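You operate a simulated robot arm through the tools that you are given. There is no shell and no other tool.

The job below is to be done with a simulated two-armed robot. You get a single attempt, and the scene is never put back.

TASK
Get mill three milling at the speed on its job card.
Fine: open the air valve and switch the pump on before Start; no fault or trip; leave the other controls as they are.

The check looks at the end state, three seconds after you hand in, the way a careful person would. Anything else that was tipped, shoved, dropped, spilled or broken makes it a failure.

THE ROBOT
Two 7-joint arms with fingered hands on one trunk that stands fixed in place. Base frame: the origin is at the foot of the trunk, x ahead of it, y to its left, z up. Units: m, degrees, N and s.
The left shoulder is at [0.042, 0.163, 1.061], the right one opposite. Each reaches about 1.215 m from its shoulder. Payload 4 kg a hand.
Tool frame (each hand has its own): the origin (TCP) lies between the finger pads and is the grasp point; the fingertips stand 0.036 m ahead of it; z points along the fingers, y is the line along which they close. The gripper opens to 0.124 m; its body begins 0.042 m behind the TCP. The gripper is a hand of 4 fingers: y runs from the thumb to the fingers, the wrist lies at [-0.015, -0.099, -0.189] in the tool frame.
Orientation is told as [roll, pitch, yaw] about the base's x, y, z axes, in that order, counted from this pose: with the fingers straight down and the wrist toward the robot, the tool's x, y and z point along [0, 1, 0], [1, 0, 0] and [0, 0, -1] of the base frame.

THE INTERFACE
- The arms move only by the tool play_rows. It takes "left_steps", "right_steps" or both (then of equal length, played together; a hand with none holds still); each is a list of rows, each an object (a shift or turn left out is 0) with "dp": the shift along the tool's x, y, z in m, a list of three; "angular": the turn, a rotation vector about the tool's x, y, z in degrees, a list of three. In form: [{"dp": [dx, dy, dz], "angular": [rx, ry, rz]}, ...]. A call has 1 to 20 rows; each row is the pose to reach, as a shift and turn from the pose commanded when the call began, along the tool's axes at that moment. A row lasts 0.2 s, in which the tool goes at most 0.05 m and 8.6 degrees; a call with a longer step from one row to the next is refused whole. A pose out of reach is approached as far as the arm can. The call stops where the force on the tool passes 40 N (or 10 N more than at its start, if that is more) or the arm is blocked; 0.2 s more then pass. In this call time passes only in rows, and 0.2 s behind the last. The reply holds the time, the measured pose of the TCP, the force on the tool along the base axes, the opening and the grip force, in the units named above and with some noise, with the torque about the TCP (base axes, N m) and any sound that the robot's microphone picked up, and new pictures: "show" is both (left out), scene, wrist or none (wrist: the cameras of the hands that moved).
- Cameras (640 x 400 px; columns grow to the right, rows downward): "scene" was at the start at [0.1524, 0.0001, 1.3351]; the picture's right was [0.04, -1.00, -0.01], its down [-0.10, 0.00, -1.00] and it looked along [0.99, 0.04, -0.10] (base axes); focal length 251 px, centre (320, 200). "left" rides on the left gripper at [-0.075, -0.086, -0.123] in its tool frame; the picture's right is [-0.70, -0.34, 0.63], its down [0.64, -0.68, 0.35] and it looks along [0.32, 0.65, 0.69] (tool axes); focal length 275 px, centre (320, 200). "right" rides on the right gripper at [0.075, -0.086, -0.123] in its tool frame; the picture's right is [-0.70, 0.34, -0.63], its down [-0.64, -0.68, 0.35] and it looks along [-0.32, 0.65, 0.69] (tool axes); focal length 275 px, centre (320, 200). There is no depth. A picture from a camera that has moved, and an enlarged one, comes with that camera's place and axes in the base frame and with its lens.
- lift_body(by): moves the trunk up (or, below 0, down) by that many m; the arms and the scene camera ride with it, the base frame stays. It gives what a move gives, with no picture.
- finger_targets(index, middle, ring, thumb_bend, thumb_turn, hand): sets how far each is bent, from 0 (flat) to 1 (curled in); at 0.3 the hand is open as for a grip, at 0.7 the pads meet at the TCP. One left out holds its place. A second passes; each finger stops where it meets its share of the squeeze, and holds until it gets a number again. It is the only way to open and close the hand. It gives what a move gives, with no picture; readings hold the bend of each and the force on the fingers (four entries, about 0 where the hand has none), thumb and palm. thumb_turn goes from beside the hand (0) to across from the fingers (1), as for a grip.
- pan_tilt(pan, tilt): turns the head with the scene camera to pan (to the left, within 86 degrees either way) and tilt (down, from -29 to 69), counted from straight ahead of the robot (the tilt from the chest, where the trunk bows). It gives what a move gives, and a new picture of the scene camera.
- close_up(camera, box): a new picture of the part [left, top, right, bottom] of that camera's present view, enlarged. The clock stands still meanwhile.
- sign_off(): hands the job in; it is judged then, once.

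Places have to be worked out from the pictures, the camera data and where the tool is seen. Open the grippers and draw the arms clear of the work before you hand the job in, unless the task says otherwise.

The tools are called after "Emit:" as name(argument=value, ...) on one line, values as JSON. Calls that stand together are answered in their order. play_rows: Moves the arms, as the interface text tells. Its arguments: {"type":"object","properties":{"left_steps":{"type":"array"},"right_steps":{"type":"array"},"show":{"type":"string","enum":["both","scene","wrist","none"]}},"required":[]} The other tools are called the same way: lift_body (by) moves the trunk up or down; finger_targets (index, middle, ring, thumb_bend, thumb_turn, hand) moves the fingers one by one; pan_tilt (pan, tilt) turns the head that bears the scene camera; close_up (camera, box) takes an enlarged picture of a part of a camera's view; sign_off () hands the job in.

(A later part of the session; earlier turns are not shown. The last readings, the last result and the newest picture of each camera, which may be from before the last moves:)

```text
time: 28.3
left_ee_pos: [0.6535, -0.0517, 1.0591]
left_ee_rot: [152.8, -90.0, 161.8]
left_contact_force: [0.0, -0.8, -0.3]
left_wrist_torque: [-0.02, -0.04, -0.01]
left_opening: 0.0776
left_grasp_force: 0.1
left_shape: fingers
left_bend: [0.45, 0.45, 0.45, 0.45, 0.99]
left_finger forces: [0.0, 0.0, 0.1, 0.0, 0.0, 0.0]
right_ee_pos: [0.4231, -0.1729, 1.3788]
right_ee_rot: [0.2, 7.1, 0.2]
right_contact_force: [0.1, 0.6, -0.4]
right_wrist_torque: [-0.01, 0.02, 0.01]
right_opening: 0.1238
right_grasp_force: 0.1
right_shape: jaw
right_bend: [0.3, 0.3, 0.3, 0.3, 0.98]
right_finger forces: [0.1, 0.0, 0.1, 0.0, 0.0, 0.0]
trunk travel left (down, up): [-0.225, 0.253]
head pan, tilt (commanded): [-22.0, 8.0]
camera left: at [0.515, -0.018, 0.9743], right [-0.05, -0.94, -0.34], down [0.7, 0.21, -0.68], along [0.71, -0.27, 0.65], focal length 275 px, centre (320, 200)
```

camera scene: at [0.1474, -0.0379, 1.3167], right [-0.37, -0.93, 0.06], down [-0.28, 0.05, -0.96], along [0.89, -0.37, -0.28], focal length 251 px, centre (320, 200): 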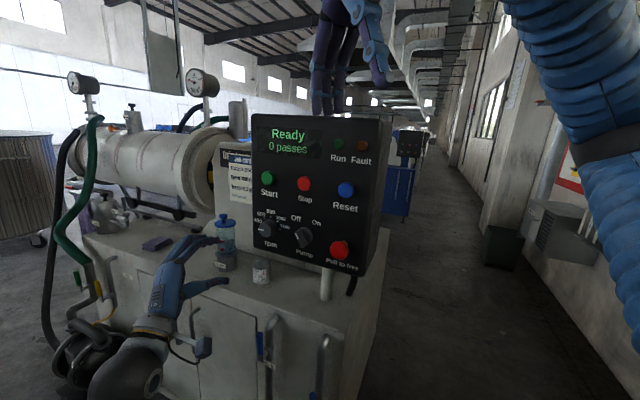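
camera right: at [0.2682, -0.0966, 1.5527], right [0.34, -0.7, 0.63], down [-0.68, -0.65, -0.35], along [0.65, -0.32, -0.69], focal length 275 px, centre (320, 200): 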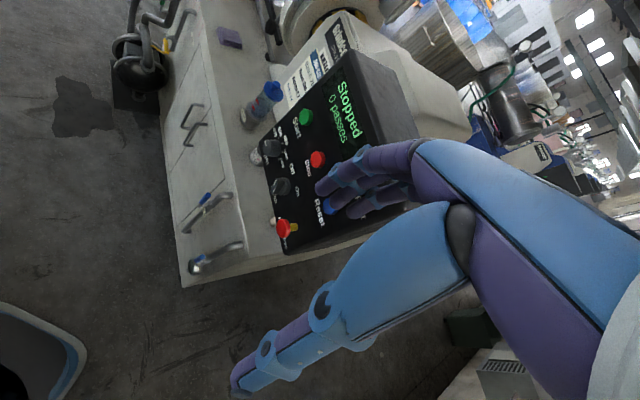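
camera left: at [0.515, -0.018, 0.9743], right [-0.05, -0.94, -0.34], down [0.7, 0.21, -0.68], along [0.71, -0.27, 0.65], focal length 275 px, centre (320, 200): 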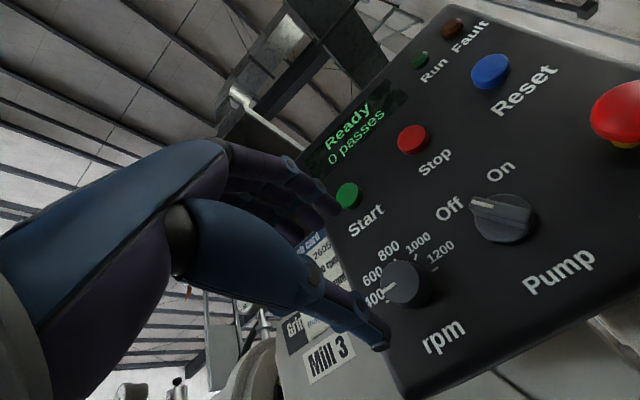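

The hand is back square to the panel. I now test the clockwise roll at the same standoff.

Emit:
play_rows(left_steps=[{"angular": [0, 0, 8]}, {"angular": [0, 0, 16]}, {"angular": [0, 0, 24]}, {"angular": [0, 0, 32]}, {"angular": [0, 0, 40]}, {"angular": [0, 0, 48]}, {"angular": [0, 0, 56]}, {"angular": [0, 0, 64]}, {"angular": [0, 0, 72]}, {"angular": [0, 0, 80]}, {"angular": [0, 0, 88]}, {"angular": [0, 0, 96]}], show="both")

```text
time: 30.9
left_ee_pos: [0.6537, -0.0518, 1.0588]
left_ee_rot: [90.1, 6.1, -135.2]
left_contact_force: [0.0, 0.6, 0.0]
left_wrist_torque: [0.02, 0.05, -0.04]
left_opening: 0.0776
left_grasp_force: 0.1
left_shape: fingers
left_bend: [0.45, 0.45, 0.45, 0.45, 0.99]
left_finger forces: [0.0, 0.0, 0.0, 0.1, 0.0, 0.0]
right_ee_pos: [0.4222, -0.1735, 1.3784]
right_ee_rot: [0.3, 7.1, 0.3]
right_contact_force: [0.6, 0.4, 0.6]
right_wrist_torque: [0.03, -0.02, -0.01]
right_opening: 0.1238
right_grasp_force: 0.0
right_shape: jaw
right_bend: [0.3, 0.3, 0.3, 0.3, 0.98]
right_finger forces: [0.1, 0.0, 0.0, 0.1, 0.0, 0.0]
trunk travel left (down, up): [-0.225, 0.253]
head pan, tilt (commanded): [-22.0, 8.0]
camera scene: at [0.1465, -0.0384, 1.3181], right [-0.37, -0.93, 0.06], down [-0.28, 0.05, -0.96], along [0.89, -0.37, -0.28], focal length 251 px, centre (320, 200)
camera left: at [0.6345, 0.1004, 0.9952], right [0.74, -0.16, -0.66], down [0.68, 0.18, 0.71], along [0.01, -0.97, 0.24], focal length 275 px, centre (320, 200)
```

scene: 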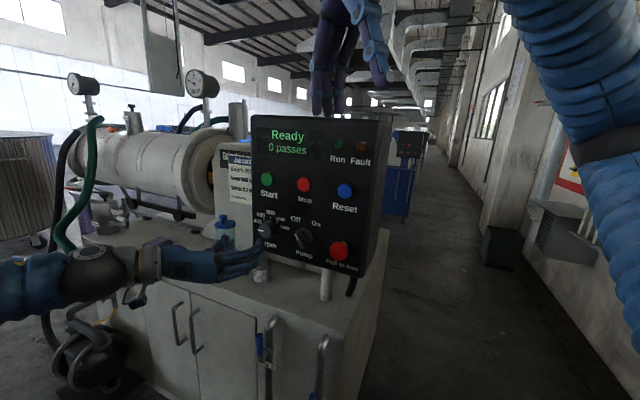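
left: 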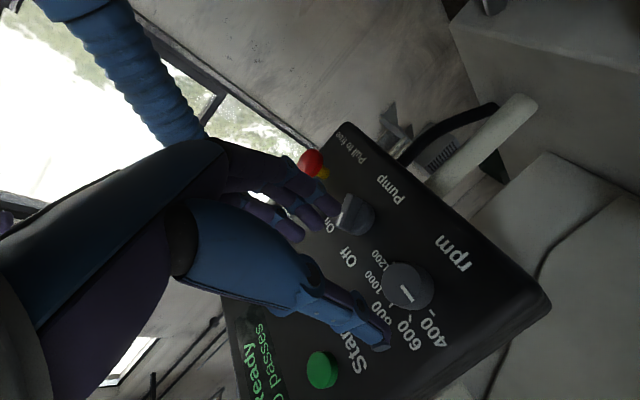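

Clockwise roll reaches 96° cleanly with the TCP steady. I test further, to see whether the full 135° can be done in one grip.

Emit:
play_rows(left_steps=[{"angular": [0, 0, 8]}, {"angular": [0, 0, 16]}, {"angular": [0, 0, 24]}, {"angular": [0, 0, 32]}, {"angular": [0, 0, 40]}, {"angular": [0, 0, 46]}], show="scene")

```text
time: 32.3
left_ee_pos: [0.6527, -0.0536, 1.0598]
left_ee_rot: [90.1, 52.2, -135.0]
left_contact_force: [0.6, 0.0, 0.1]
left_wrist_torque: [0.01, 0.0, 0.03]
left_opening: 0.0778
left_grasp_force: 0.1
left_shape: fingers
left_bend: [0.45, 0.45, 0.45, 0.45, 0.99]
left_finger forces: [0.1, 0.0, 0.1, 0.0, 0.0, 0.0]
right_ee_pos: [0.4232, -0.1736, 1.3778]
right_ee_rot: [0.3, 7.1, 0.3]
right_contact_force: [-1.0, 1.6, -0.3]
right_wrist_torque: [-0.01, -0.02, 0.05]
right_opening: 0.1237
right_grasp_force: 0.1
right_shape: jaw
right_bend: [0.3, 0.3, 0.3, 0.3, 0.98]
right_finger forces: [0.1, 0.0, 0.1, 0.1, 0.1, 0.1]
trunk travel left (down, up): [-0.225, 0.253]
head pan, tilt (commanded): [-22.0, 8.0]
camera scene: at [0.1465, -0.0386, 1.318], right [-0.37, -0.93, 0.06], down [-0.28, 0.05, -0.96], along [0.89, -0.37, -0.28], focal length 251 px, centre (320, 200)
```

scene: 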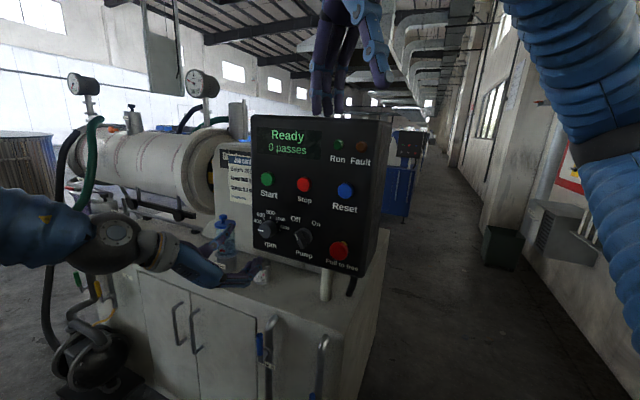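

A 142° clockwise roll works with the TCP staying put, so one grip will do. I roll back to the starting orientation.

Emit:
play_rows(left_steps=[{"angular": [0, 0, -8.4]}, {"angular": [0, 0, -16.8]}, {"angular": [0, 0, -25.2]}, {"angular": [0, 0, -33.6]}, {"angular": [0, 0, -42]}, {"angular": [0, 0, -50.4]}, {"angular": [0, 0, -58.8]}, {"angular": [0, 0, -67.2]}, {"angular": [0, 0, -75.6]}, {"angular": [0, 0, -84]}, {"angular": [0, 0, -92.4]}, {"angular": [0, 0, -100.8]}, {"angular": [0, 0, -109.2]}, {"angular": [0, 0, -117.6]}, {"angular": [0, 0, -126]}, {"angular": [0, 0, -134.4]}, {"angular": [0, 0, -141]}], show="both")

Emit:
close_up(camera="left", box=[340, 220, 500, 340])

```text
time: 35.9
left_ee_pos: [0.6532, -0.0529, 1.0587]
left_ee_rot: [94.3, -88.9, -139.5]
left_contact_force: [0.6, 1.0, 0.1]
left_wrist_torque: [0.05, -0.01, 0.0]
left_opening: 0.0774
left_grasp_force: 0.0
left_shape: fingers
left_bend: [0.45, 0.45, 0.45, 0.45, 0.99]
left_finger forces: [0.1, 0.0, 0.1, 0.0, 0.0, 0.0]
right_ee_pos: [0.4242, -0.1731, 1.3787]
right_ee_rot: [0.3, 7.1, 0.2]
right_contact_force: [0.7, 0.0, 0.0]
right_wrist_torque: [0.0, -0.03, -0.02]
right_opening: 0.1236
right_grasp_force: 0.1
right_shape: jaw
right_bend: [0.3, 0.3, 0.3, 0.3, 0.98]
right_finger forces: [0.1, 0.0, 0.0, 0.1, 0.0, 0.0]
trunk travel left (down, up): [-0.225, 0.253]
head pan, tilt (commanded): [-22.0, 8.0]
camera scene: at [0.147, -0.0383, 1.3179], right [-0.37, -0.93, 0.06], down [-0.28, 0.05, -0.96], along [0.89, -0.37, -0.28], focal length 251 px, centre (320, 200)
camera left: at [0.5163, -0.017, 0.9734], right [-0.04, -0.94, -0.35], down [0.71, 0.22, -0.67], along [0.7, -0.28, 0.66], focal length 275 px, centre (320, 200)
```

scene: 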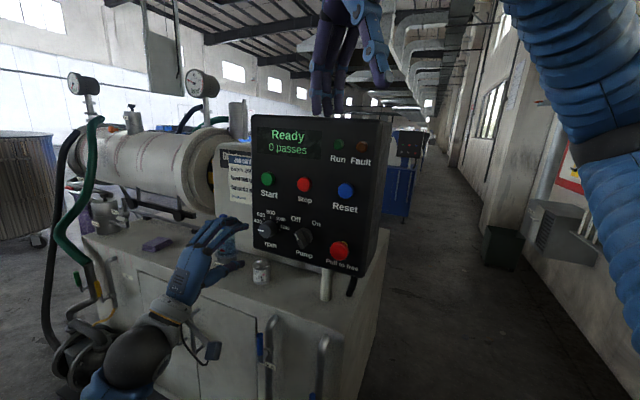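
left: 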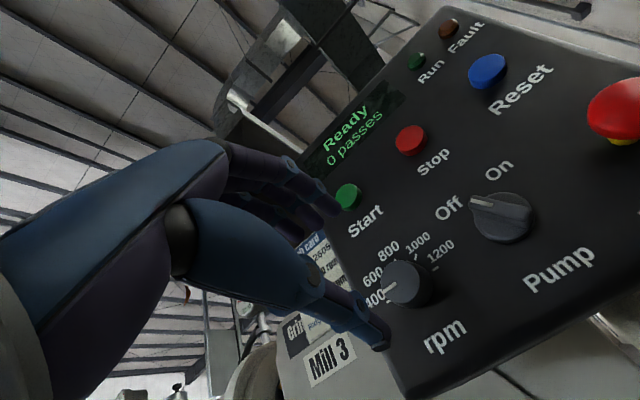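

```text
3.33 times, centred on (420, 280) of left
camera zoom: at [0.5163, -0.017, 0.9734], right [-0.04, -0.94, -0.35], down [0.71, 0.22, -0.67], along [0.7, -0.28, 0.66], focal length 918 px, centre (-13, -67)
```

zoom: 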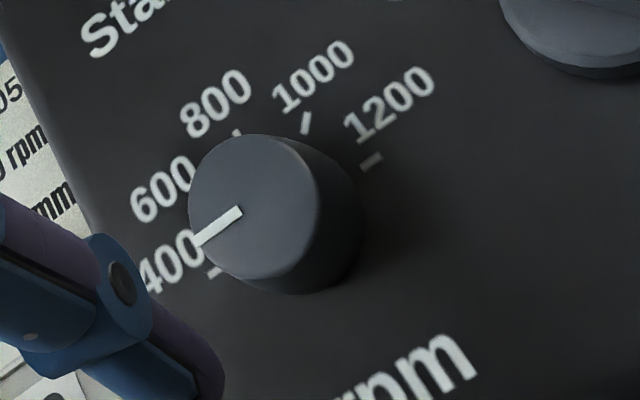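

The knob front now lies exactly on the tool axis, 12 cm ahead. I advance 10 cm so the open fingers straddle the knob.

Emit:
play_rows(left_steps=[{"dp": [0, 0, 0.03]}, {"dp": [0, 0, 0.06]}, {"dp": [0, 0, 0.085]}, {"dp": [0, 0, 0.103]}], show="both")

Emit:
close_up(camera="left", box=[220, 150, 420, 350])

Emit:
close_up(camera="scene", box=[200, 180, 340, 290])

```text
time: 36.9
left_ee_pos: [0.7269, -0.1261, 1.0593]
left_ee_rot: [93.1, -89.1, -138.3]
left_contact_force: [-0.7, -0.9, -0.2]
left_wrist_torque: [0.03, -0.02, -0.03]
left_opening: 0.0775
left_grasp_force: 0.1
left_shape: fingers
left_bend: [0.45, 0.45, 0.45, 0.45, 0.99]
left_finger forces: [0.1, 0.0, 0.1, 0.0, 0.0, 0.1]
right_ee_pos: [0.4229, -0.1723, 1.379]
right_ee_rot: [0.3, 7.1, 0.2]
right_contact_force: [0.0, -0.6, 0.6]
right_wrist_torque: [-0.02, -0.03, 0.03]
right_opening: 0.1239
right_grasp_force: 0.0
right_shape: jaw
right_bend: [0.3, 0.3, 0.3, 0.3, 0.98]
right_finger forces: [0.0, 0.0, 0.1, 0.0, 0.0, 0.0]
trunk travel left (down, up): [-0.225, 0.253]
head pan, tilt (commanded): [-22.0, 8.0]
camera scene: at [0.1472, -0.0381, 1.3179], right [-0.37, -0.93, 0.06], down [-0.28, 0.05, -0.96], along [0.89, -0.37, -0.28], focal length 251 px, centre (320, 200)
camera left: at [0.5887, -0.0902, 0.9734], right [-0.04, -0.94, -0.35], down [0.71, 0.22, -0.67], along [0.7, -0.28, 0.66], focal length 275 px, centre (320, 200)
```

scene: 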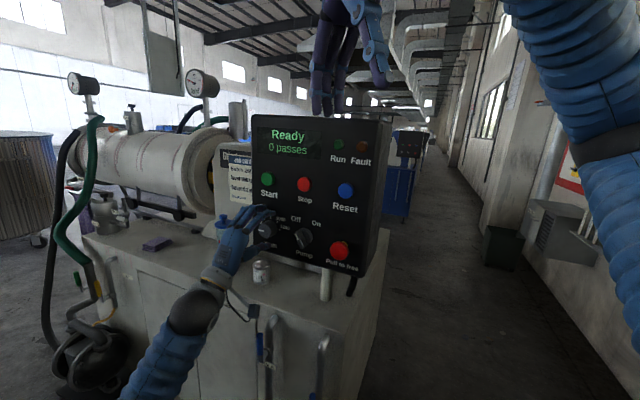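
left: 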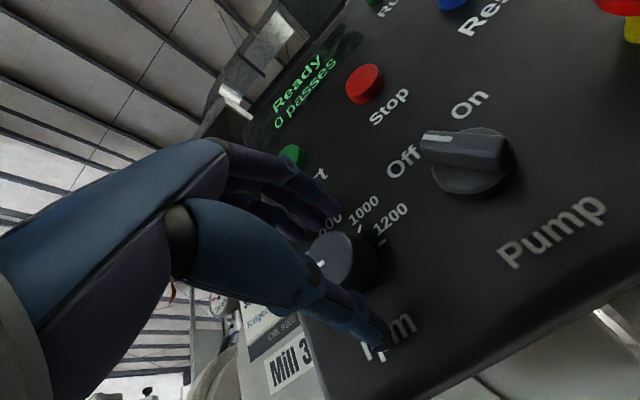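

```text
2.00 times, centred on (320, 250) of left
camera zoom: at [0.5887, -0.0902, 0.9734], right [-0.04, -0.94, -0.35], down [0.71, 0.22, -0.67], along [0.7, -0.28, 0.66], focal length 551 px, centre (320, 100)
```

zoom: 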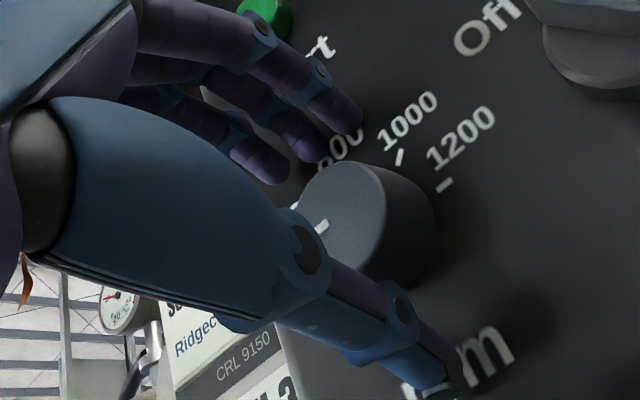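

```text
3.64 times, centred on (270, 235) of scene
camera zoom: at [0.1472, -0.0381, 1.3179], right [-0.37, -0.93, 0.06], down [-0.28, 0.05, -0.96], along [0.89, -0.37, -0.28], focal length 914 px, centre (502, 73)
```

zoom: 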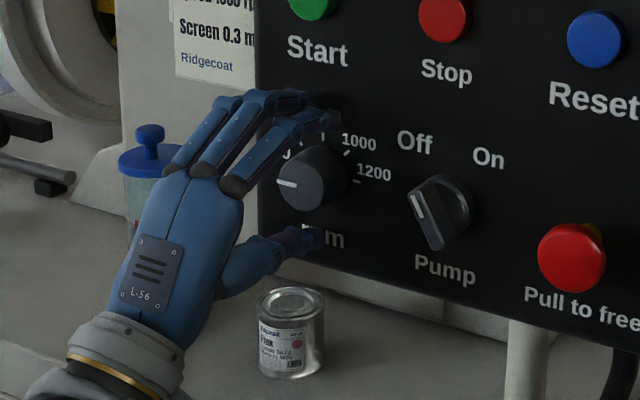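

The fingers straddle the knob without touching. I close the middle finger and thumb onto it first, then check the grip.

Emit:
finger_targets(hand="left", middle=0.66, thumb_bend=0.66)

Emit:
close_up(camera="left", box=[220, 150, 420, 350])

Emit:
close_up(camera="scene", box=[220, 190, 310, 270])

```text
time: 37.9
left_ee_pos: [0.7269, -0.1252, 1.0572]
left_ee_rot: [89.8, -89.0, -135.0]
left_contact_force: [-7.2, 5.4, -13.7]
left_wrist_torque: [0.13, 0.03, -0.01]
left_opening: 0.0626
left_grasp_force: 14.9
left_shape: fingers
left_bend: [0.45, 0.6, 0.45, 0.59, 1.0]
left_finger forces: [0.0, 8.0, 0.0, 0.1, 22.4, 0.1]
right_ee_pos: [0.4235, -0.1727, 1.3785]
right_ee_rot: [0.3, 7.1, 0.2]
right_contact_force: [0.3, -0.4, -0.5]
right_wrist_torque: [-0.01, 0.01, 0.02]
right_opening: 0.124
right_grasp_force: 0.1
right_shape: jaw
right_bend: [0.3, 0.3, 0.3, 0.3, 0.98]
right_finger forces: [0.0, 0.0, 0.0, 0.0, 0.1, 0.1]
trunk travel left (down, up): [-0.225, 0.253]
head pan, tilt (commanded): [-22.0, 8.0]
```

```text
2.00 times, centred on (320, 250) of left
camera zoom: at [0.5887, -0.0898, 0.9729], right [-0.04, -0.94, -0.35], down [0.71, 0.22, -0.67], along [0.7, -0.28, 0.65], focal length 551 px, centre (320, 100)
```

zoom: 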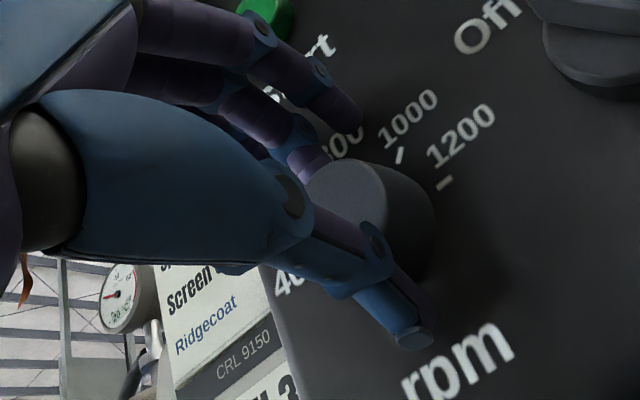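

```text
5.00 times, centred on (265, 230) of scene
camera zoom: at [0.1474, -0.0376, 1.3178], right [-0.37, -0.93, 0.06], down [-0.28, 0.05, -0.96], along [0.89, -0.37, -0.28], focal length 1257 px, centre (595, 50)
```

zoom: 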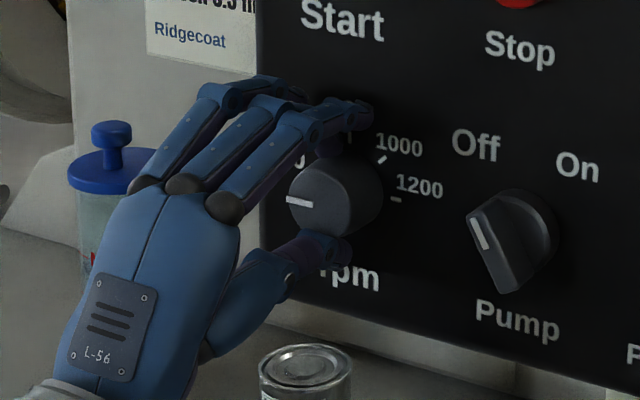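

The middle finger (8 N) and thumb (22 N) hold the knob, the hand sitting about 2 mm high in command. I shift 2 mm down to balance the grip and turn the first 24° clockwise, then check that the pointer follows.

Emit:
play_rows(left_steps=[{"dp": [0, -0.002, 0]}, {"dp": [0, -0.002, 0], "angular": [0, 0, 6]}, {"dp": [0, -0.002, 0], "angular": [0, 0, 12]}, {"dp": [0, -0.002, 0], "angular": [0, 0, 18]}, {"dp": [0, -0.002, 0], "angular": [0, 0, 24]}], show="both")

Emit:
close_up(camera="left", box=[220, 150, 420, 350])

Emit:
close_up(camera="scene", box=[220, 190, 310, 270])

```text
time: 39.1
left_ee_pos: [0.7264, -0.1249, 1.0579]
left_ee_rot: [90.2, -64.9, -135.4]
left_contact_force: [-4.0, 9.6, -6.1]
left_wrist_torque: [-0.09, -0.07, 0.07]
left_opening: 0.0612
left_grasp_force: 14.7
left_shape: fingers
left_bend: [0.45, 0.59, 0.45, 0.6, 1.0]
left_finger forces: [0.0, 10.9, 0.1, 0.1, 18.2, 0.0]
right_ee_pos: [0.4233, -0.1721, 1.3784]
right_ee_rot: [0.2, 7.1, 0.2]
right_contact_force: [-0.5, 0.3, 0.3]
right_wrist_torque: [0.0, -0.04, 0.01]
right_opening: 0.1239
right_grasp_force: 0.0
right_shape: jaw
right_bend: [0.3, 0.3, 0.3, 0.3, 0.98]
right_finger forces: [0.0, 0.0, 0.0, 0.0, 0.0, 0.0]
trunk travel left (down, up): [-0.225, 0.253]
head pan, tilt (commanded): [-22.0, 8.0]
camera scene: at [0.1471, -0.0371, 1.3179], right [-0.37, -0.93, 0.06], down [-0.28, 0.05, -0.96], along [0.89, -0.37, -0.28], focal length 251 px, centre (320, 200)
camera left: at [0.6193, -0.0598, 0.949], right [0.1, -0.79, -0.6], down [0.86, 0.37, -0.34], along [0.49, -0.48, 0.72], focal length 275 px, centre (320, 200)
```

scene: 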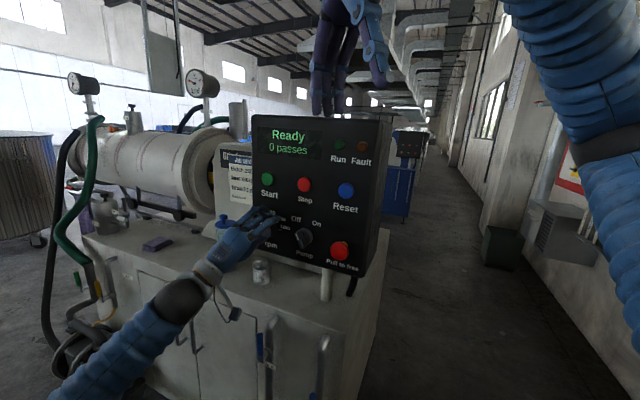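
left: 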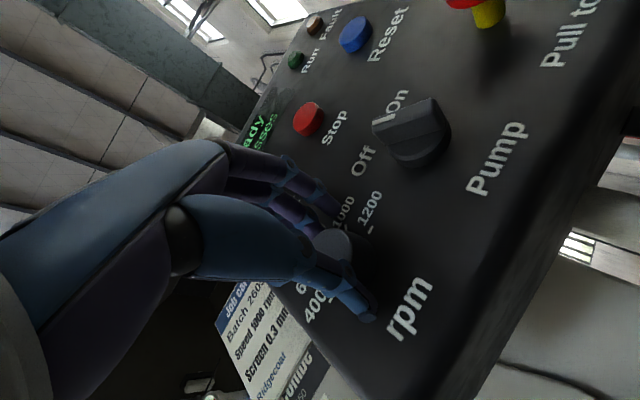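

```text
2.00 times, centred on (320, 250) of left
camera zoom: at [0.6193, -0.0598, 0.949], right [0.1, -0.79, -0.6], down [0.86, 0.37, -0.34], along [0.49, -0.48, 0.72], focal length 551 px, centre (320, 100)
```

zoom: 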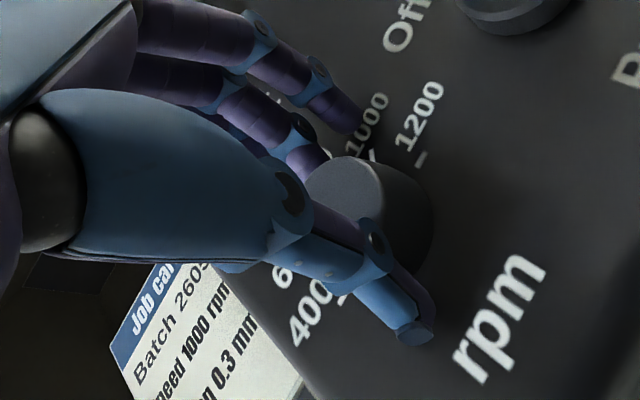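

```text
5.00 times, centred on (265, 230) of scene
camera zoom: at [0.1471, -0.0371, 1.3179], right [-0.37, -0.93, 0.06], down [-0.28, 0.05, -0.96], along [0.89, -0.37, -0.28], focal length 1257 px, centre (595, 50)
```

zoom: 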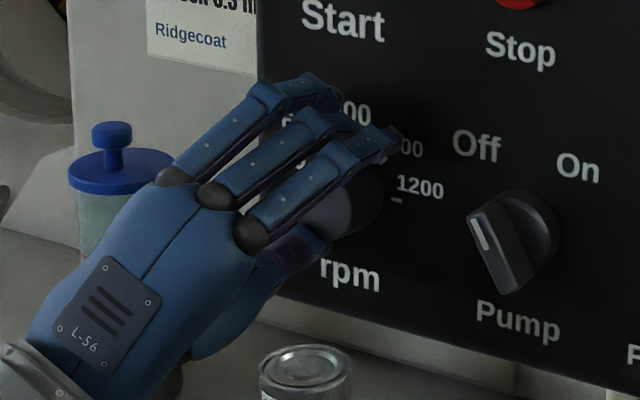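

The grip force is steady and the hand has turned 24°. I bring the index and ring fingers in a little so they stay clear of the pump selector as the hand rolls on.

Emit:
finger_targets(hand="left", index=0.56, ring=0.56)

Emit:
play_rows(left_steps=[{"angular": [0, 0, 7]}, {"angular": [0, 0, 14]}, {"angular": [0, 0, 21]}, {"angular": [0, 0, 28]}, {"angular": [0, 0, 35]}, {"angular": [0, 0, 42]}], show="both")

Emit:
close_up(camera="left", box=[220, 150, 420, 350])

Emit:
close_up(camera="scene", box=[220, 190, 310, 270])

Emit:
close_up(camera="right", box=[230, 80, 350, 200])

```text
time: 40.1
left_ee_pos: [0.727, -0.1253, 1.0568]
left_ee_rot: [90.1, -65.0, -135.4]
left_contact_force: [-2.9, 10.2, -4.9]
left_wrist_torque: [-0.11, -0.09, 0.08]
left_opening: 0.0446
left_grasp_force: 14.1
left_shape: fingers
left_bend: [0.56, 0.59, 0.56, 0.6, 1.0]
left_finger forces: [0.1, 11.2, 0.0, 0.0, 17.7, 0.0]
right_ee_pos: [0.423, -0.1718, 1.3786]
right_ee_rot: [0.3, 7.1, 0.2]
right_contact_force: [0.2, -0.2, 0.3]
right_wrist_torque: [0.02, 0.02, -0.01]
right_opening: 0.1237
right_grasp_force: 0.1
right_shape: jaw
right_bend: [0.3, 0.3, 0.3, 0.3, 0.98]
right_finger forces: [0.0, 0.0, 0.0, 0.0, 0.0, 0.0]
trunk travel left (down, up): [-0.225, 0.253]
head pan, tilt (commanded): [-22.0, 8.0]
```

```text
time: 41.5
left_ee_pos: [0.7271, -0.1237, 1.0567]
left_ee_rot: [90.1, -22.9, -135.2]
left_contact_force: [3.1, 14.4, 0.2]
left_wrist_torque: [-0.15, -0.08, 0.16]
left_opening: 0.0447
left_grasp_force: 14.9
left_shape: fingers
left_bend: [0.56, 0.59, 0.56, 0.6, 1.0]
left_finger forces: [0.1, 9.6, 0.1, 0.1, 20.0, 0.1]
right_ee_pos: [0.4228, -0.1711, 1.3781]
right_ee_rot: [0.2, 7.0, 0.1]
right_contact_force: [0.8, 0.1, -1.1]
right_wrist_torque: [0.02, 0.01, -0.03]
right_opening: 0.124
right_grasp_force: 0.1
right_shape: jaw
right_bend: [0.3, 0.3, 0.3, 0.3, 0.98]
right_finger forces: [0.0, 0.0, 0.1, 0.0, 0.0, 0.1]
trunk travel left (down, up): [-0.225, 0.253]
head pan, tilt (commanded): [-22.0, 8.0]
camera scene: at [0.1472, -0.0369, 1.318], right [-0.37, -0.93, 0.06], down [-0.28, 0.05, -0.96], along [0.89, -0.37, -0.28], focal length 251 px, centre (320, 200)
camera left: at [0.6773, -0.0016, 0.9563], right [0.48, -0.42, -0.77], down [0.87, 0.38, 0.33], along [0.15, -0.82, 0.54], focal length 275 px, centre (320, 200)
```

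scene: 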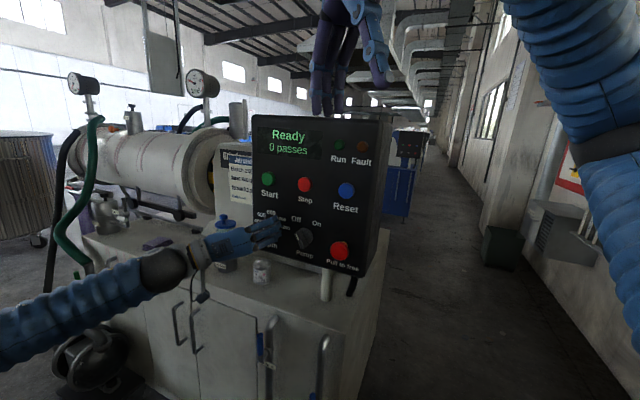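
left: 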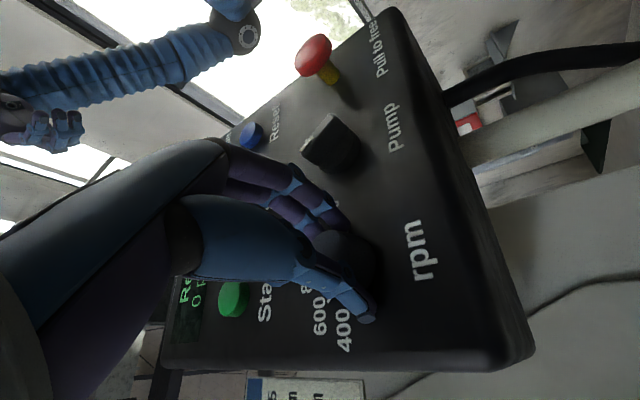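

```text
2.00 times, centred on (320, 250) of left
camera zoom: at [0.6773, -0.0016, 0.9563], right [0.48, -0.42, -0.77], down [0.87, 0.38, 0.33], along [0.15, -0.82, 0.54], focal length 551 px, centre (320, 100)
```

zoom: 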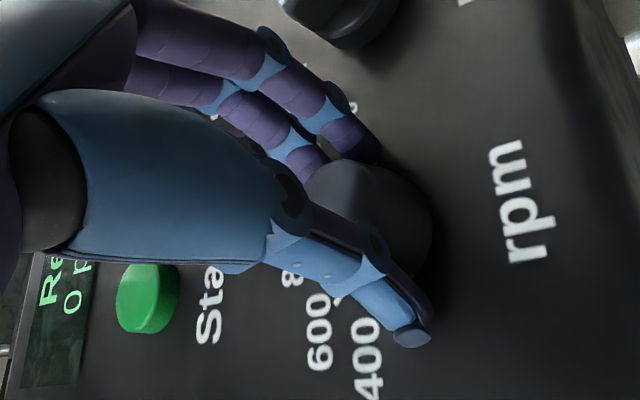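

```text
5.00 times, centred on (265, 230) of scene
camera zoom: at [0.1472, -0.0369, 1.318], right [-0.37, -0.93, 0.06], down [-0.28, 0.05, -0.96], along [0.89, -0.37, -0.28], focal length 1257 px, centre (595, 50)
```

zoom: 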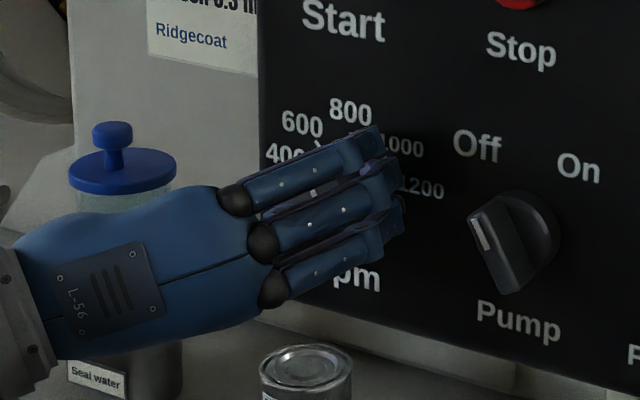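

```text
3.33 times, centred on (290, 140) of right
camera zoom: at [0.3547, -0.0961, 1.5112], right [0.41, -0.7, 0.58], down [-0.72, -0.65, -0.26], along [0.56, -0.31, -0.77], focal length 918 px, centre (420, 400)
```

zoom: 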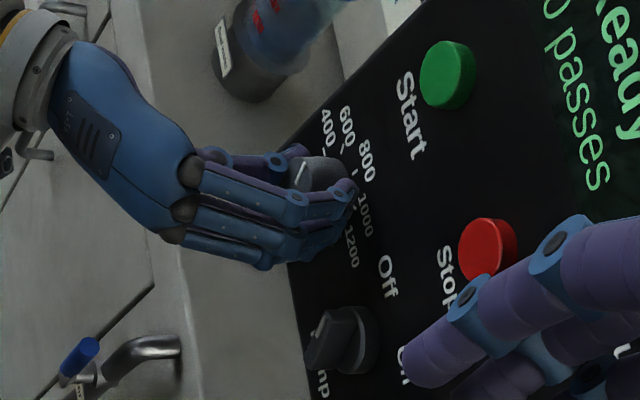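

From the right camera the pointer has moved up by about 60°, so the knob is following the hand. I continue another 49°.

Emit:
play_rows(left_steps=[{"angular": [0, 0, 7]}, {"angular": [0, 0, 14]}, {"angular": [0, 0, 21]}, {"angular": [0, 0, 28]}, {"angular": [0, 0, 35]}, {"angular": [0, 0, 42]}, {"angular": [0, 0, 49]}], show="scene")

Emit:
close_up(camera="scene", box=[220, 190, 310, 270])

Emit:
close_up(camera="right", box=[250, 100, 330, 170])

Emit:
close_up(camera="left", box=[220, 150, 420, 350])

```text
time: 43.1
left_ee_pos: [0.7265, -0.1237, 1.0582]
left_ee_rot: [90.1, 26.1, -135.1]
left_contact_force: [7.6, 13.0, 12.4]
left_wrist_torque: [-0.28, -0.16, 0.18]
left_opening: 0.0482
left_grasp_force: 15.8
left_shape: fingers
left_bend: [0.56, 0.61, 0.56, 0.58, 1.0]
left_finger forces: [0.0, 6.6, 0.0, 0.0, 23.1, 0.0]
right_ee_pos: [0.4227, -0.1725, 1.3799]
right_ee_rot: [0.2, 7.1, 0.2]
right_contact_force: [0.2, -0.3, -1.2]
right_wrist_torque: [-0.02, -0.02, -0.01]
right_opening: 0.1239
right_grasp_force: 0.0
right_shape: jaw
right_bend: [0.3, 0.3, 0.3, 0.3, 0.98]
right_finger forces: [0.0, 0.1, 0.0, 0.1, 0.1, 0.0]
trunk travel left (down, up): [-0.225, 0.253]
head pan, tilt (commanded): [-22.0, 8.0]
camera scene: at [0.1465, -0.0371, 1.3181], right [-0.37, -0.93, 0.06], down [-0.28, 0.05, -0.96], along [0.89, -0.37, -0.28], focal length 251 px, centre (320, 200)
```

scene: 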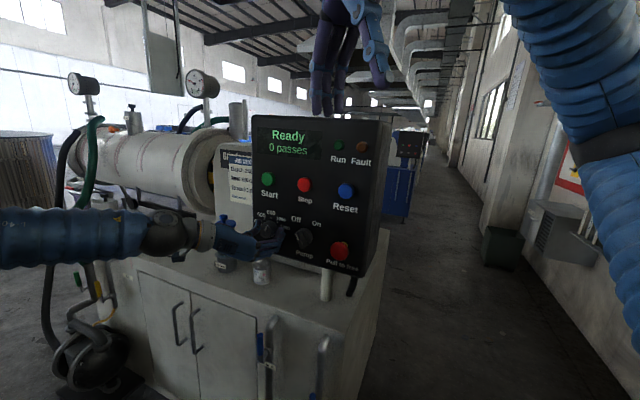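

```text
5.00 times, centred on (265, 230) of scene
camera zoom: at [0.1465, -0.0371, 1.3181], right [-0.37, -0.93, 0.06], down [-0.28, 0.05, -0.96], along [0.89, -0.37, -0.28], focal length 1257 px, centre (595, 50)
```

zoom: 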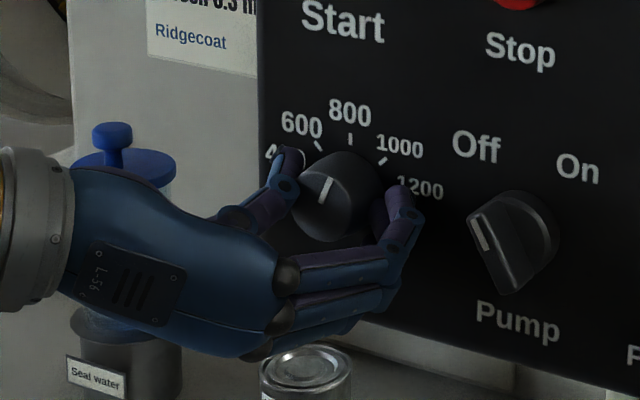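

```text
5.71 times, centred on (290, 135) of right
camera zoom: at [0.3539, -0.0963, 1.5115], right [0.41, -0.7, 0.59], down [-0.72, -0.65, -0.26], along [0.56, -0.31, -0.77], focal length 1573 px, centre (491, 571)
```

zoom: 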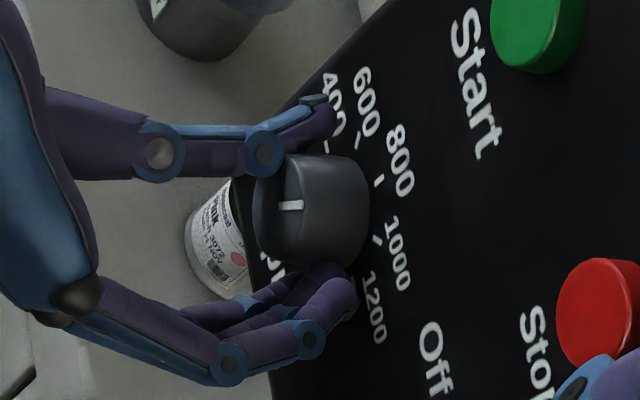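

```text
2.00 times, centred on (320, 250) of left
camera zoom: at [0.7189, 0.0404, 1.0294], right [0.88, -0.02, -0.48], down [0.48, -0.01, 0.88], along [-0.02, -1.0, 0.0], focal length 551 px, centre (320, 100)
```

zoom: 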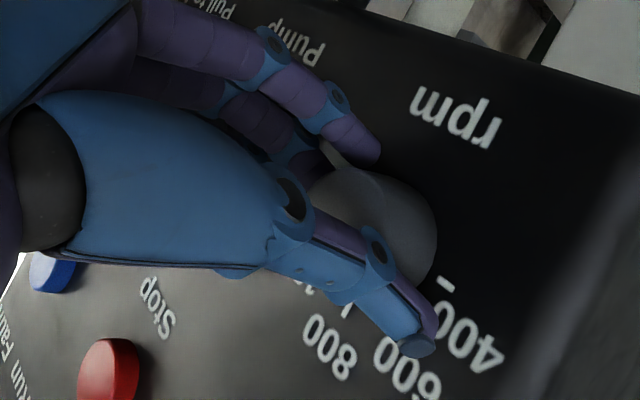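

The pointer is now a little past 800, about 15–30° right of vertical, so there was slight slip. I turn a further 18° and compare with the 1000 tick.

Emit:
play_rows(left_steps=[{"angular": [0, 0, 6]}, {"angular": [0, 0, 12]}, {"angular": [0, 0, 18]}], show="none")

Emit:
close_up(camera="scene", box=[240, 195, 300, 255])

Emit:
close_up(camera="right", box=[250, 100, 330, 170])

```text
time: 43.9
left_ee_pos: [0.7274, -0.1239, 1.0584]
left_ee_rot: [90.2, 44.1, -135.2]
left_contact_force: [4.8, 12.8, 13.9]
left_wrist_torque: [-0.18, -0.23, 0.21]
left_opening: 0.0481
left_grasp_force: 15.4
left_shape: fingers
left_bend: [0.56, 0.61, 0.56, 0.58, 1.0]
left_finger forces: [0.0, 5.9, 0.1, 0.1, 23.9, 0.0]
right_ee_pos: [0.4223, -0.1723, 1.378]
right_ee_rot: [0.1, 7.0, 0.1]
right_contact_force: [-0.3, 0.3, 0.1]
right_wrist_torque: [-0.01, -0.01, -0.01]
right_opening: 0.1237
right_grasp_force: 0.1
right_shape: jaw
right_bend: [0.3, 0.3, 0.3, 0.3, 0.98]
right_finger forces: [0.0, 0.0, 0.0, 0.0, 0.0, 0.1]
trunk travel left (down, up): [-0.225, 0.253]
head pan, tilt (commanded): [-22.0, 8.0]
```

```text
6.67 times, centred on (270, 225) of scene
camera zoom: at [0.146, -0.0373, 1.3182], right [-0.37, -0.93, 0.06], down [-0.28, 0.05, -0.96], along [0.89, -0.37, -0.28], focal length 1676 px, centre (653, 33)
```

zoom: 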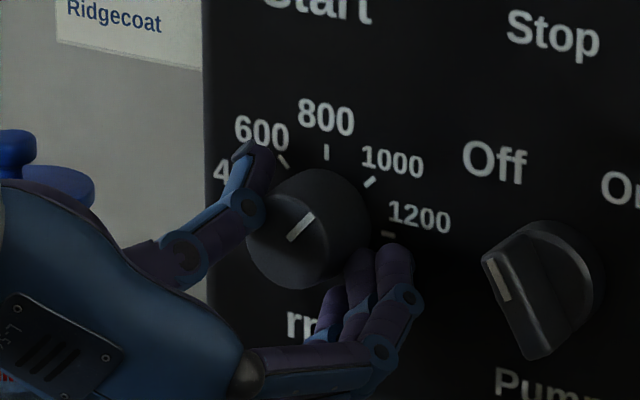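

```text
5.71 times, centred on (290, 135) of right
camera zoom: at [0.3533, -0.0966, 1.5117], right [0.41, -0.7, 0.59], down [-0.72, -0.65, -0.26], along [0.56, -0.31, -0.77], focal length 1573 px, centre (491, 571)
```

zoom: 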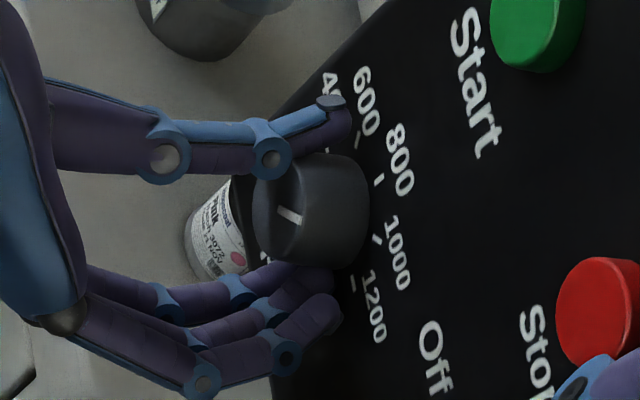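

The pointer is now nearly parallel to the 1000 tick. I zoom tightly to compare them.

Emit:
close_up(camera="scene", box=[255, 205, 285, 235])

Emit:
close_up(camera="right", box=[275, 115, 315, 155])

```text
13.33 times, centred on (270, 220) of scene
camera zoom: at [0.146, -0.0373, 1.3182], right [-0.37, -0.93, 0.06], down [-0.28, 0.05, -0.96], along [0.89, -0.37, -0.28], focal length 3352 px, centre (987, -67)
```

zoom: 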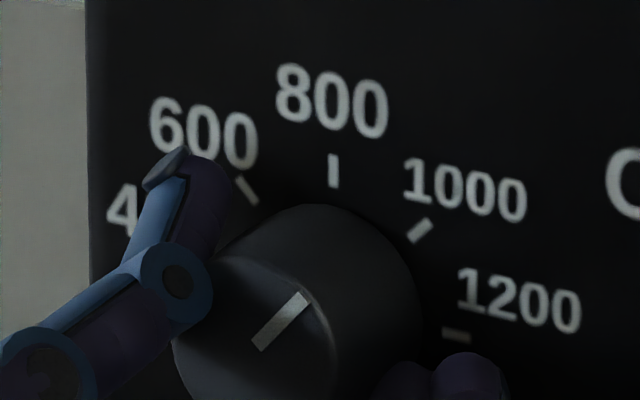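

```text
10.00 times, centred on (295, 135) of right
camera zoom: at [0.3533, -0.0966, 1.5117], right [0.41, -0.7, 0.59], down [-0.72, -0.65, -0.26], along [0.56, -0.31, -0.77], focal length 2753 px, centre (570, 850)
```

zoom: 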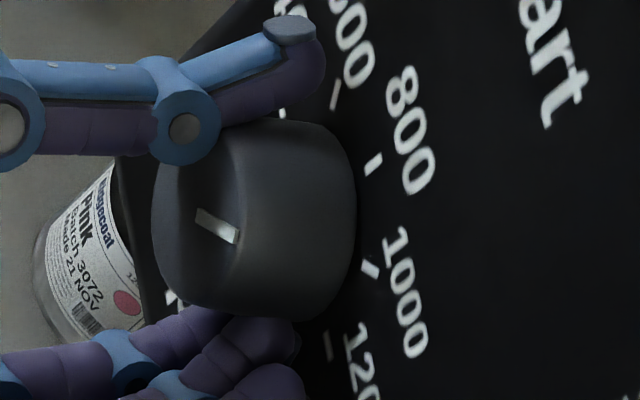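

The pointer is within about 4° of the 1000 tick direction, still slightly short. I turn 4.5° more.

Emit:
play_rows(left_steps=[{"angular": [0, 0, 4.5]}], show="none")

Emit:
close_up(camera="scene", box=[255, 205, 285, 235])

Emit:
close_up(camera="right", box=[275, 115, 315, 155])

```text
time: 44.3
left_ee_pos: [0.7248, -0.1242, 1.0594]
left_ee_rot: [90.2, 48.7, -135.1]
left_contact_force: [4.3, 12.6, 14.1]
left_wrist_torque: [-0.18, -0.16, 0.22]
left_opening: 0.0484
left_grasp_force: 15.1
left_shape: fingers
left_bend: [0.56, 0.62, 0.56, 0.58, 1.0]
left_finger forces: [0.0, 5.4, 0.0, 0.1, 24.5, 0.0]
right_ee_pos: [0.4219, -0.1721, 1.3799]
right_ee_rot: [0.2, 7.1, 0.2]
right_contact_force: [0.1, 0.3, -0.1]
right_wrist_torque: [0.0, 0.01, -0.01]
right_opening: 0.1239
right_grasp_force: 0.1
right_shape: jaw
right_bend: [0.3, 0.3, 0.3, 0.3, 0.98]
right_finger forces: [0.0, 0.1, 0.0, 0.0, 0.1, 0.0]
trunk travel left (down, up): [-0.225, 0.253]
head pan, tilt (commanded): [-22.0, 8.0]
```

```text
13.33 times, centred on (270, 220) of scene
camera zoom: at [0.1457, -0.0374, 1.3182], right [-0.37, -0.93, 0.06], down [-0.28, 0.05, -0.96], along [0.89, -0.37, -0.28], focal length 3352 px, centre (987, -67)
```

zoom: 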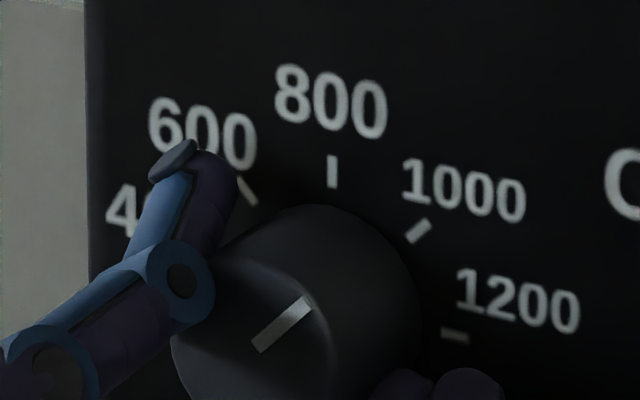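

```text
10.00 times, centred on (295, 135) of right
camera zoom: at [0.3529, -0.0968, 1.5118], right [0.41, -0.7, 0.59], down [-0.72, -0.65, -0.26], along [0.56, -0.31, -0.77], focal length 2753 px, centre (570, 850)
```

zoom: 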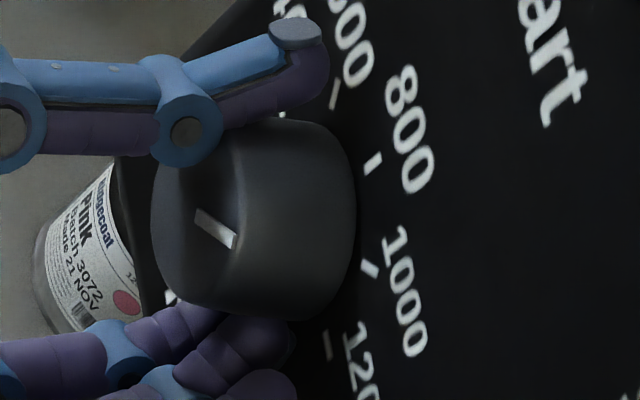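

The pointer now lines up with the 1000 tick in both views. I release the knob and look again.

Emit:
finger_targets(hand="left", index=0.45, middle=0.45, ring=0.45, thumb_bend=0.45)

Emit:
close_up(camera="scene", box=[255, 205, 285, 235])

Emit:
close_up(camera="right", box=[265, 105, 325, 165])

```text
time: 45.3
left_ee_pos: [0.7252, -0.1249, 1.057]
left_ee_rot: [90.1, 48.5, -135.2]
left_contact_force: [0.8, -0.1, 0.6]
left_wrist_torque: [0.01, 0.0, -0.01]
left_opening: 0.0772
left_grasp_force: 0.1
left_shape: fingers
left_bend: [0.45, 0.45, 0.45, 0.45, 0.99]
left_finger forces: [0.1, 0.0, 0.0, 0.0, 0.1, 0.1]
right_ee_pos: [0.4235, -0.1736, 1.3789]
right_ee_rot: [0.1, 7.1, 0.2]
right_contact_force: [-0.5, -0.6, -0.4]
right_wrist_torque: [0.01, 0.03, 0.0]
right_opening: 0.1238
right_grasp_force: 0.0
right_shape: jaw
right_bend: [0.3, 0.3, 0.3, 0.3, 0.98]
right_finger forces: [0.0, 0.0, 0.1, 0.1, 0.1, 0.0]
trunk travel left (down, up): [-0.225, 0.253]
head pan, tilt (commanded): [-22.0, 8.0]
```

```text
13.33 times, centred on (270, 220) of scene
camera zoom: at [0.147, -0.0377, 1.3179], right [-0.37, -0.93, 0.06], down [-0.28, 0.05, -0.96], along [0.89, -0.37, -0.28], focal length 3352 px, centre (987, -67)
```

zoom: 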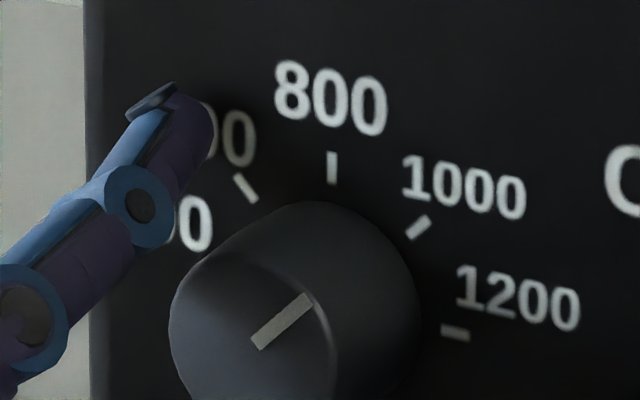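

```text
6.67 times, centred on (295, 135) of right
camera zoom: at [0.3545, -0.0971, 1.5111], right [0.41, -0.7, 0.58], down [-0.72, -0.65, -0.26], along [0.56, -0.31, -0.77], focal length 1835 px, centre (487, 633)
```

zoom: 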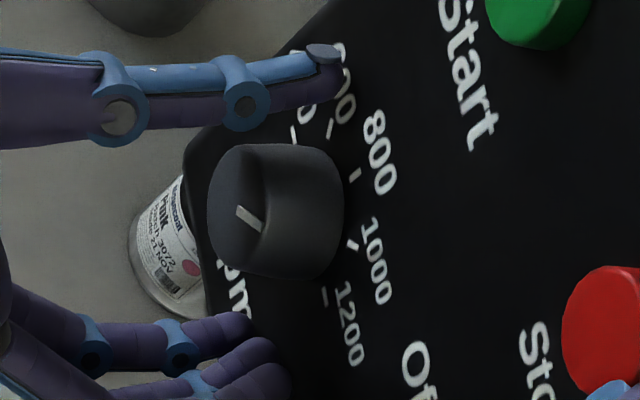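

The dial sits right on 1000. I back the hand out 10 cm, then move 10 cm right in front of the pump selector while rolling to match its bar.

Emit:
play_rows(left_steps=[{"dp": [0, 0, -0.035]}, {"dp": [0, 0, -0.07]}, {"dp": [0, 0, -0.105]}, {"dp": [0.0066, 0.0062, -0.105], "angular": [0, 0, -7.9]}, {"dp": [0.0133, 0.0124, -0.105], "angular": [0, 0, -15.8]}, {"dp": [0.0199, 0.0186, -0.105], "angular": [0, 0, -23.7]}, {"dp": [0.0266, 0.0248, -0.105], "angular": [0, 0, -31.6]}, {"dp": [0.0332, 0.031, -0.105], "angular": [0, 0, -39.5]}, {"dp": [0.0399, 0.0372, -0.105], "angular": [0, 0, -47.4]}, {"dp": [0.0465, 0.0434, -0.105], "angular": [0, 0, -55.3]}, {"dp": [0.0532, 0.0496, -0.105], "angular": [0, 0, -63.2]}, {"dp": [0.0598, 0.0558, -0.105], "angular": [0, 0, -71.1]}, {"dp": [0.0665, 0.062, -0.105], "angular": [0, 0, -79]}, {"dp": [0.0731, 0.0682, -0.105], "angular": [0, 0, -87]}], show="both")

Emit:
close_up(camera="left", box=[320, 200, 480, 340])

Emit:
close_up(camera="scene", box=[240, 195, 340, 265])

```text
time: 48.3
left_ee_pos: [0.5825, -0.1206, 1.0539]
left_ee_rot: [90.0, -38.6, -135.2]
left_contact_force: [0.4, -0.2, 1.0]
left_wrist_torque: [0.0, -0.04, 0.02]
left_opening: 0.0775
left_grasp_force: 0.0
left_shape: fingers
left_bend: [0.45, 0.45, 0.45, 0.45, 0.99]
left_finger forces: [0.0, 0.1, 0.1, 0.0, 0.1, 0.1]
right_ee_pos: [0.424, -0.1728, 1.3778]
right_ee_rot: [0.2, 7.2, 0.2]
right_contact_force: [-0.2, -0.4, 0.0]
right_wrist_torque: [0.0, -0.02, 0.05]
right_opening: 0.1237
right_grasp_force: 0.0
right_shape: jaw
right_bend: [0.3, 0.3, 0.3, 0.3, 0.98]
right_finger forces: [0.0, 0.1, 0.0, 0.0, 0.1, 0.0]
trunk travel left (down, up): [-0.225, 0.253]
head pan, tilt (commanded): [-22.0, 8.0]
camera scene: at [0.1474, -0.038, 1.3178], right [-0.37, -0.93, 0.06], down [-0.28, 0.05, -0.96], along [0.89, -0.37, -0.28], focal length 251 px, centre (320, 200)
camera left: at [0.5117, -0.0196, 0.943], right [0.33, -0.57, -0.75], down [0.91, 0.41, 0.08], along [0.27, -0.71, 0.65], focal length 275 px, centre (320, 200)
```

scene: 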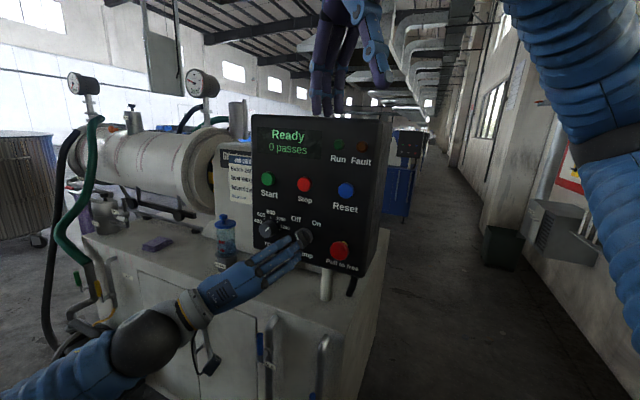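
left: 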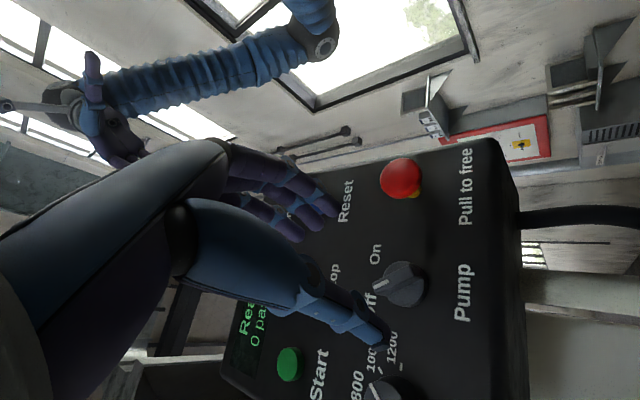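

```text
2.86 times, centred on (400, 270) of left
camera zoom: at [0.5117, -0.0196, 0.943], right [0.33, -0.57, -0.75], down [0.91, 0.41, 0.08], along [0.27, -0.71, 0.65], focal length 786 px, centre (91, 0)
```

zoom: 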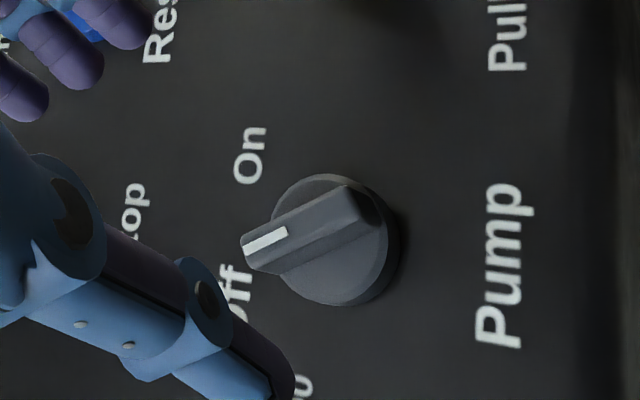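

```text
5.71 times, centred on (290, 230) of scene
camera zoom: at [0.1474, -0.038, 1.3178], right [-0.37, -0.93, 0.06], down [-0.28, 0.05, -0.96], along [0.89, -0.37, -0.28], focal length 1437 px, centre (491, 29)
```

zoom: 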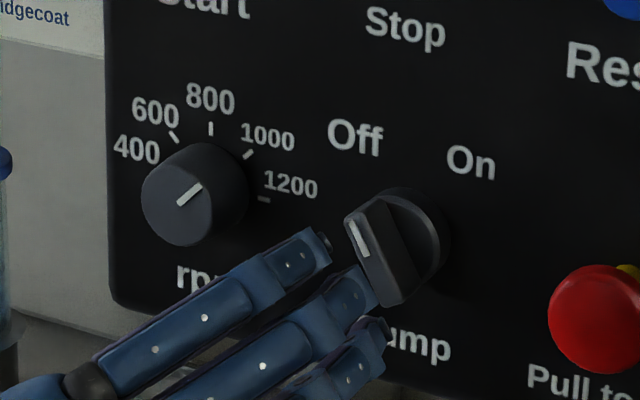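

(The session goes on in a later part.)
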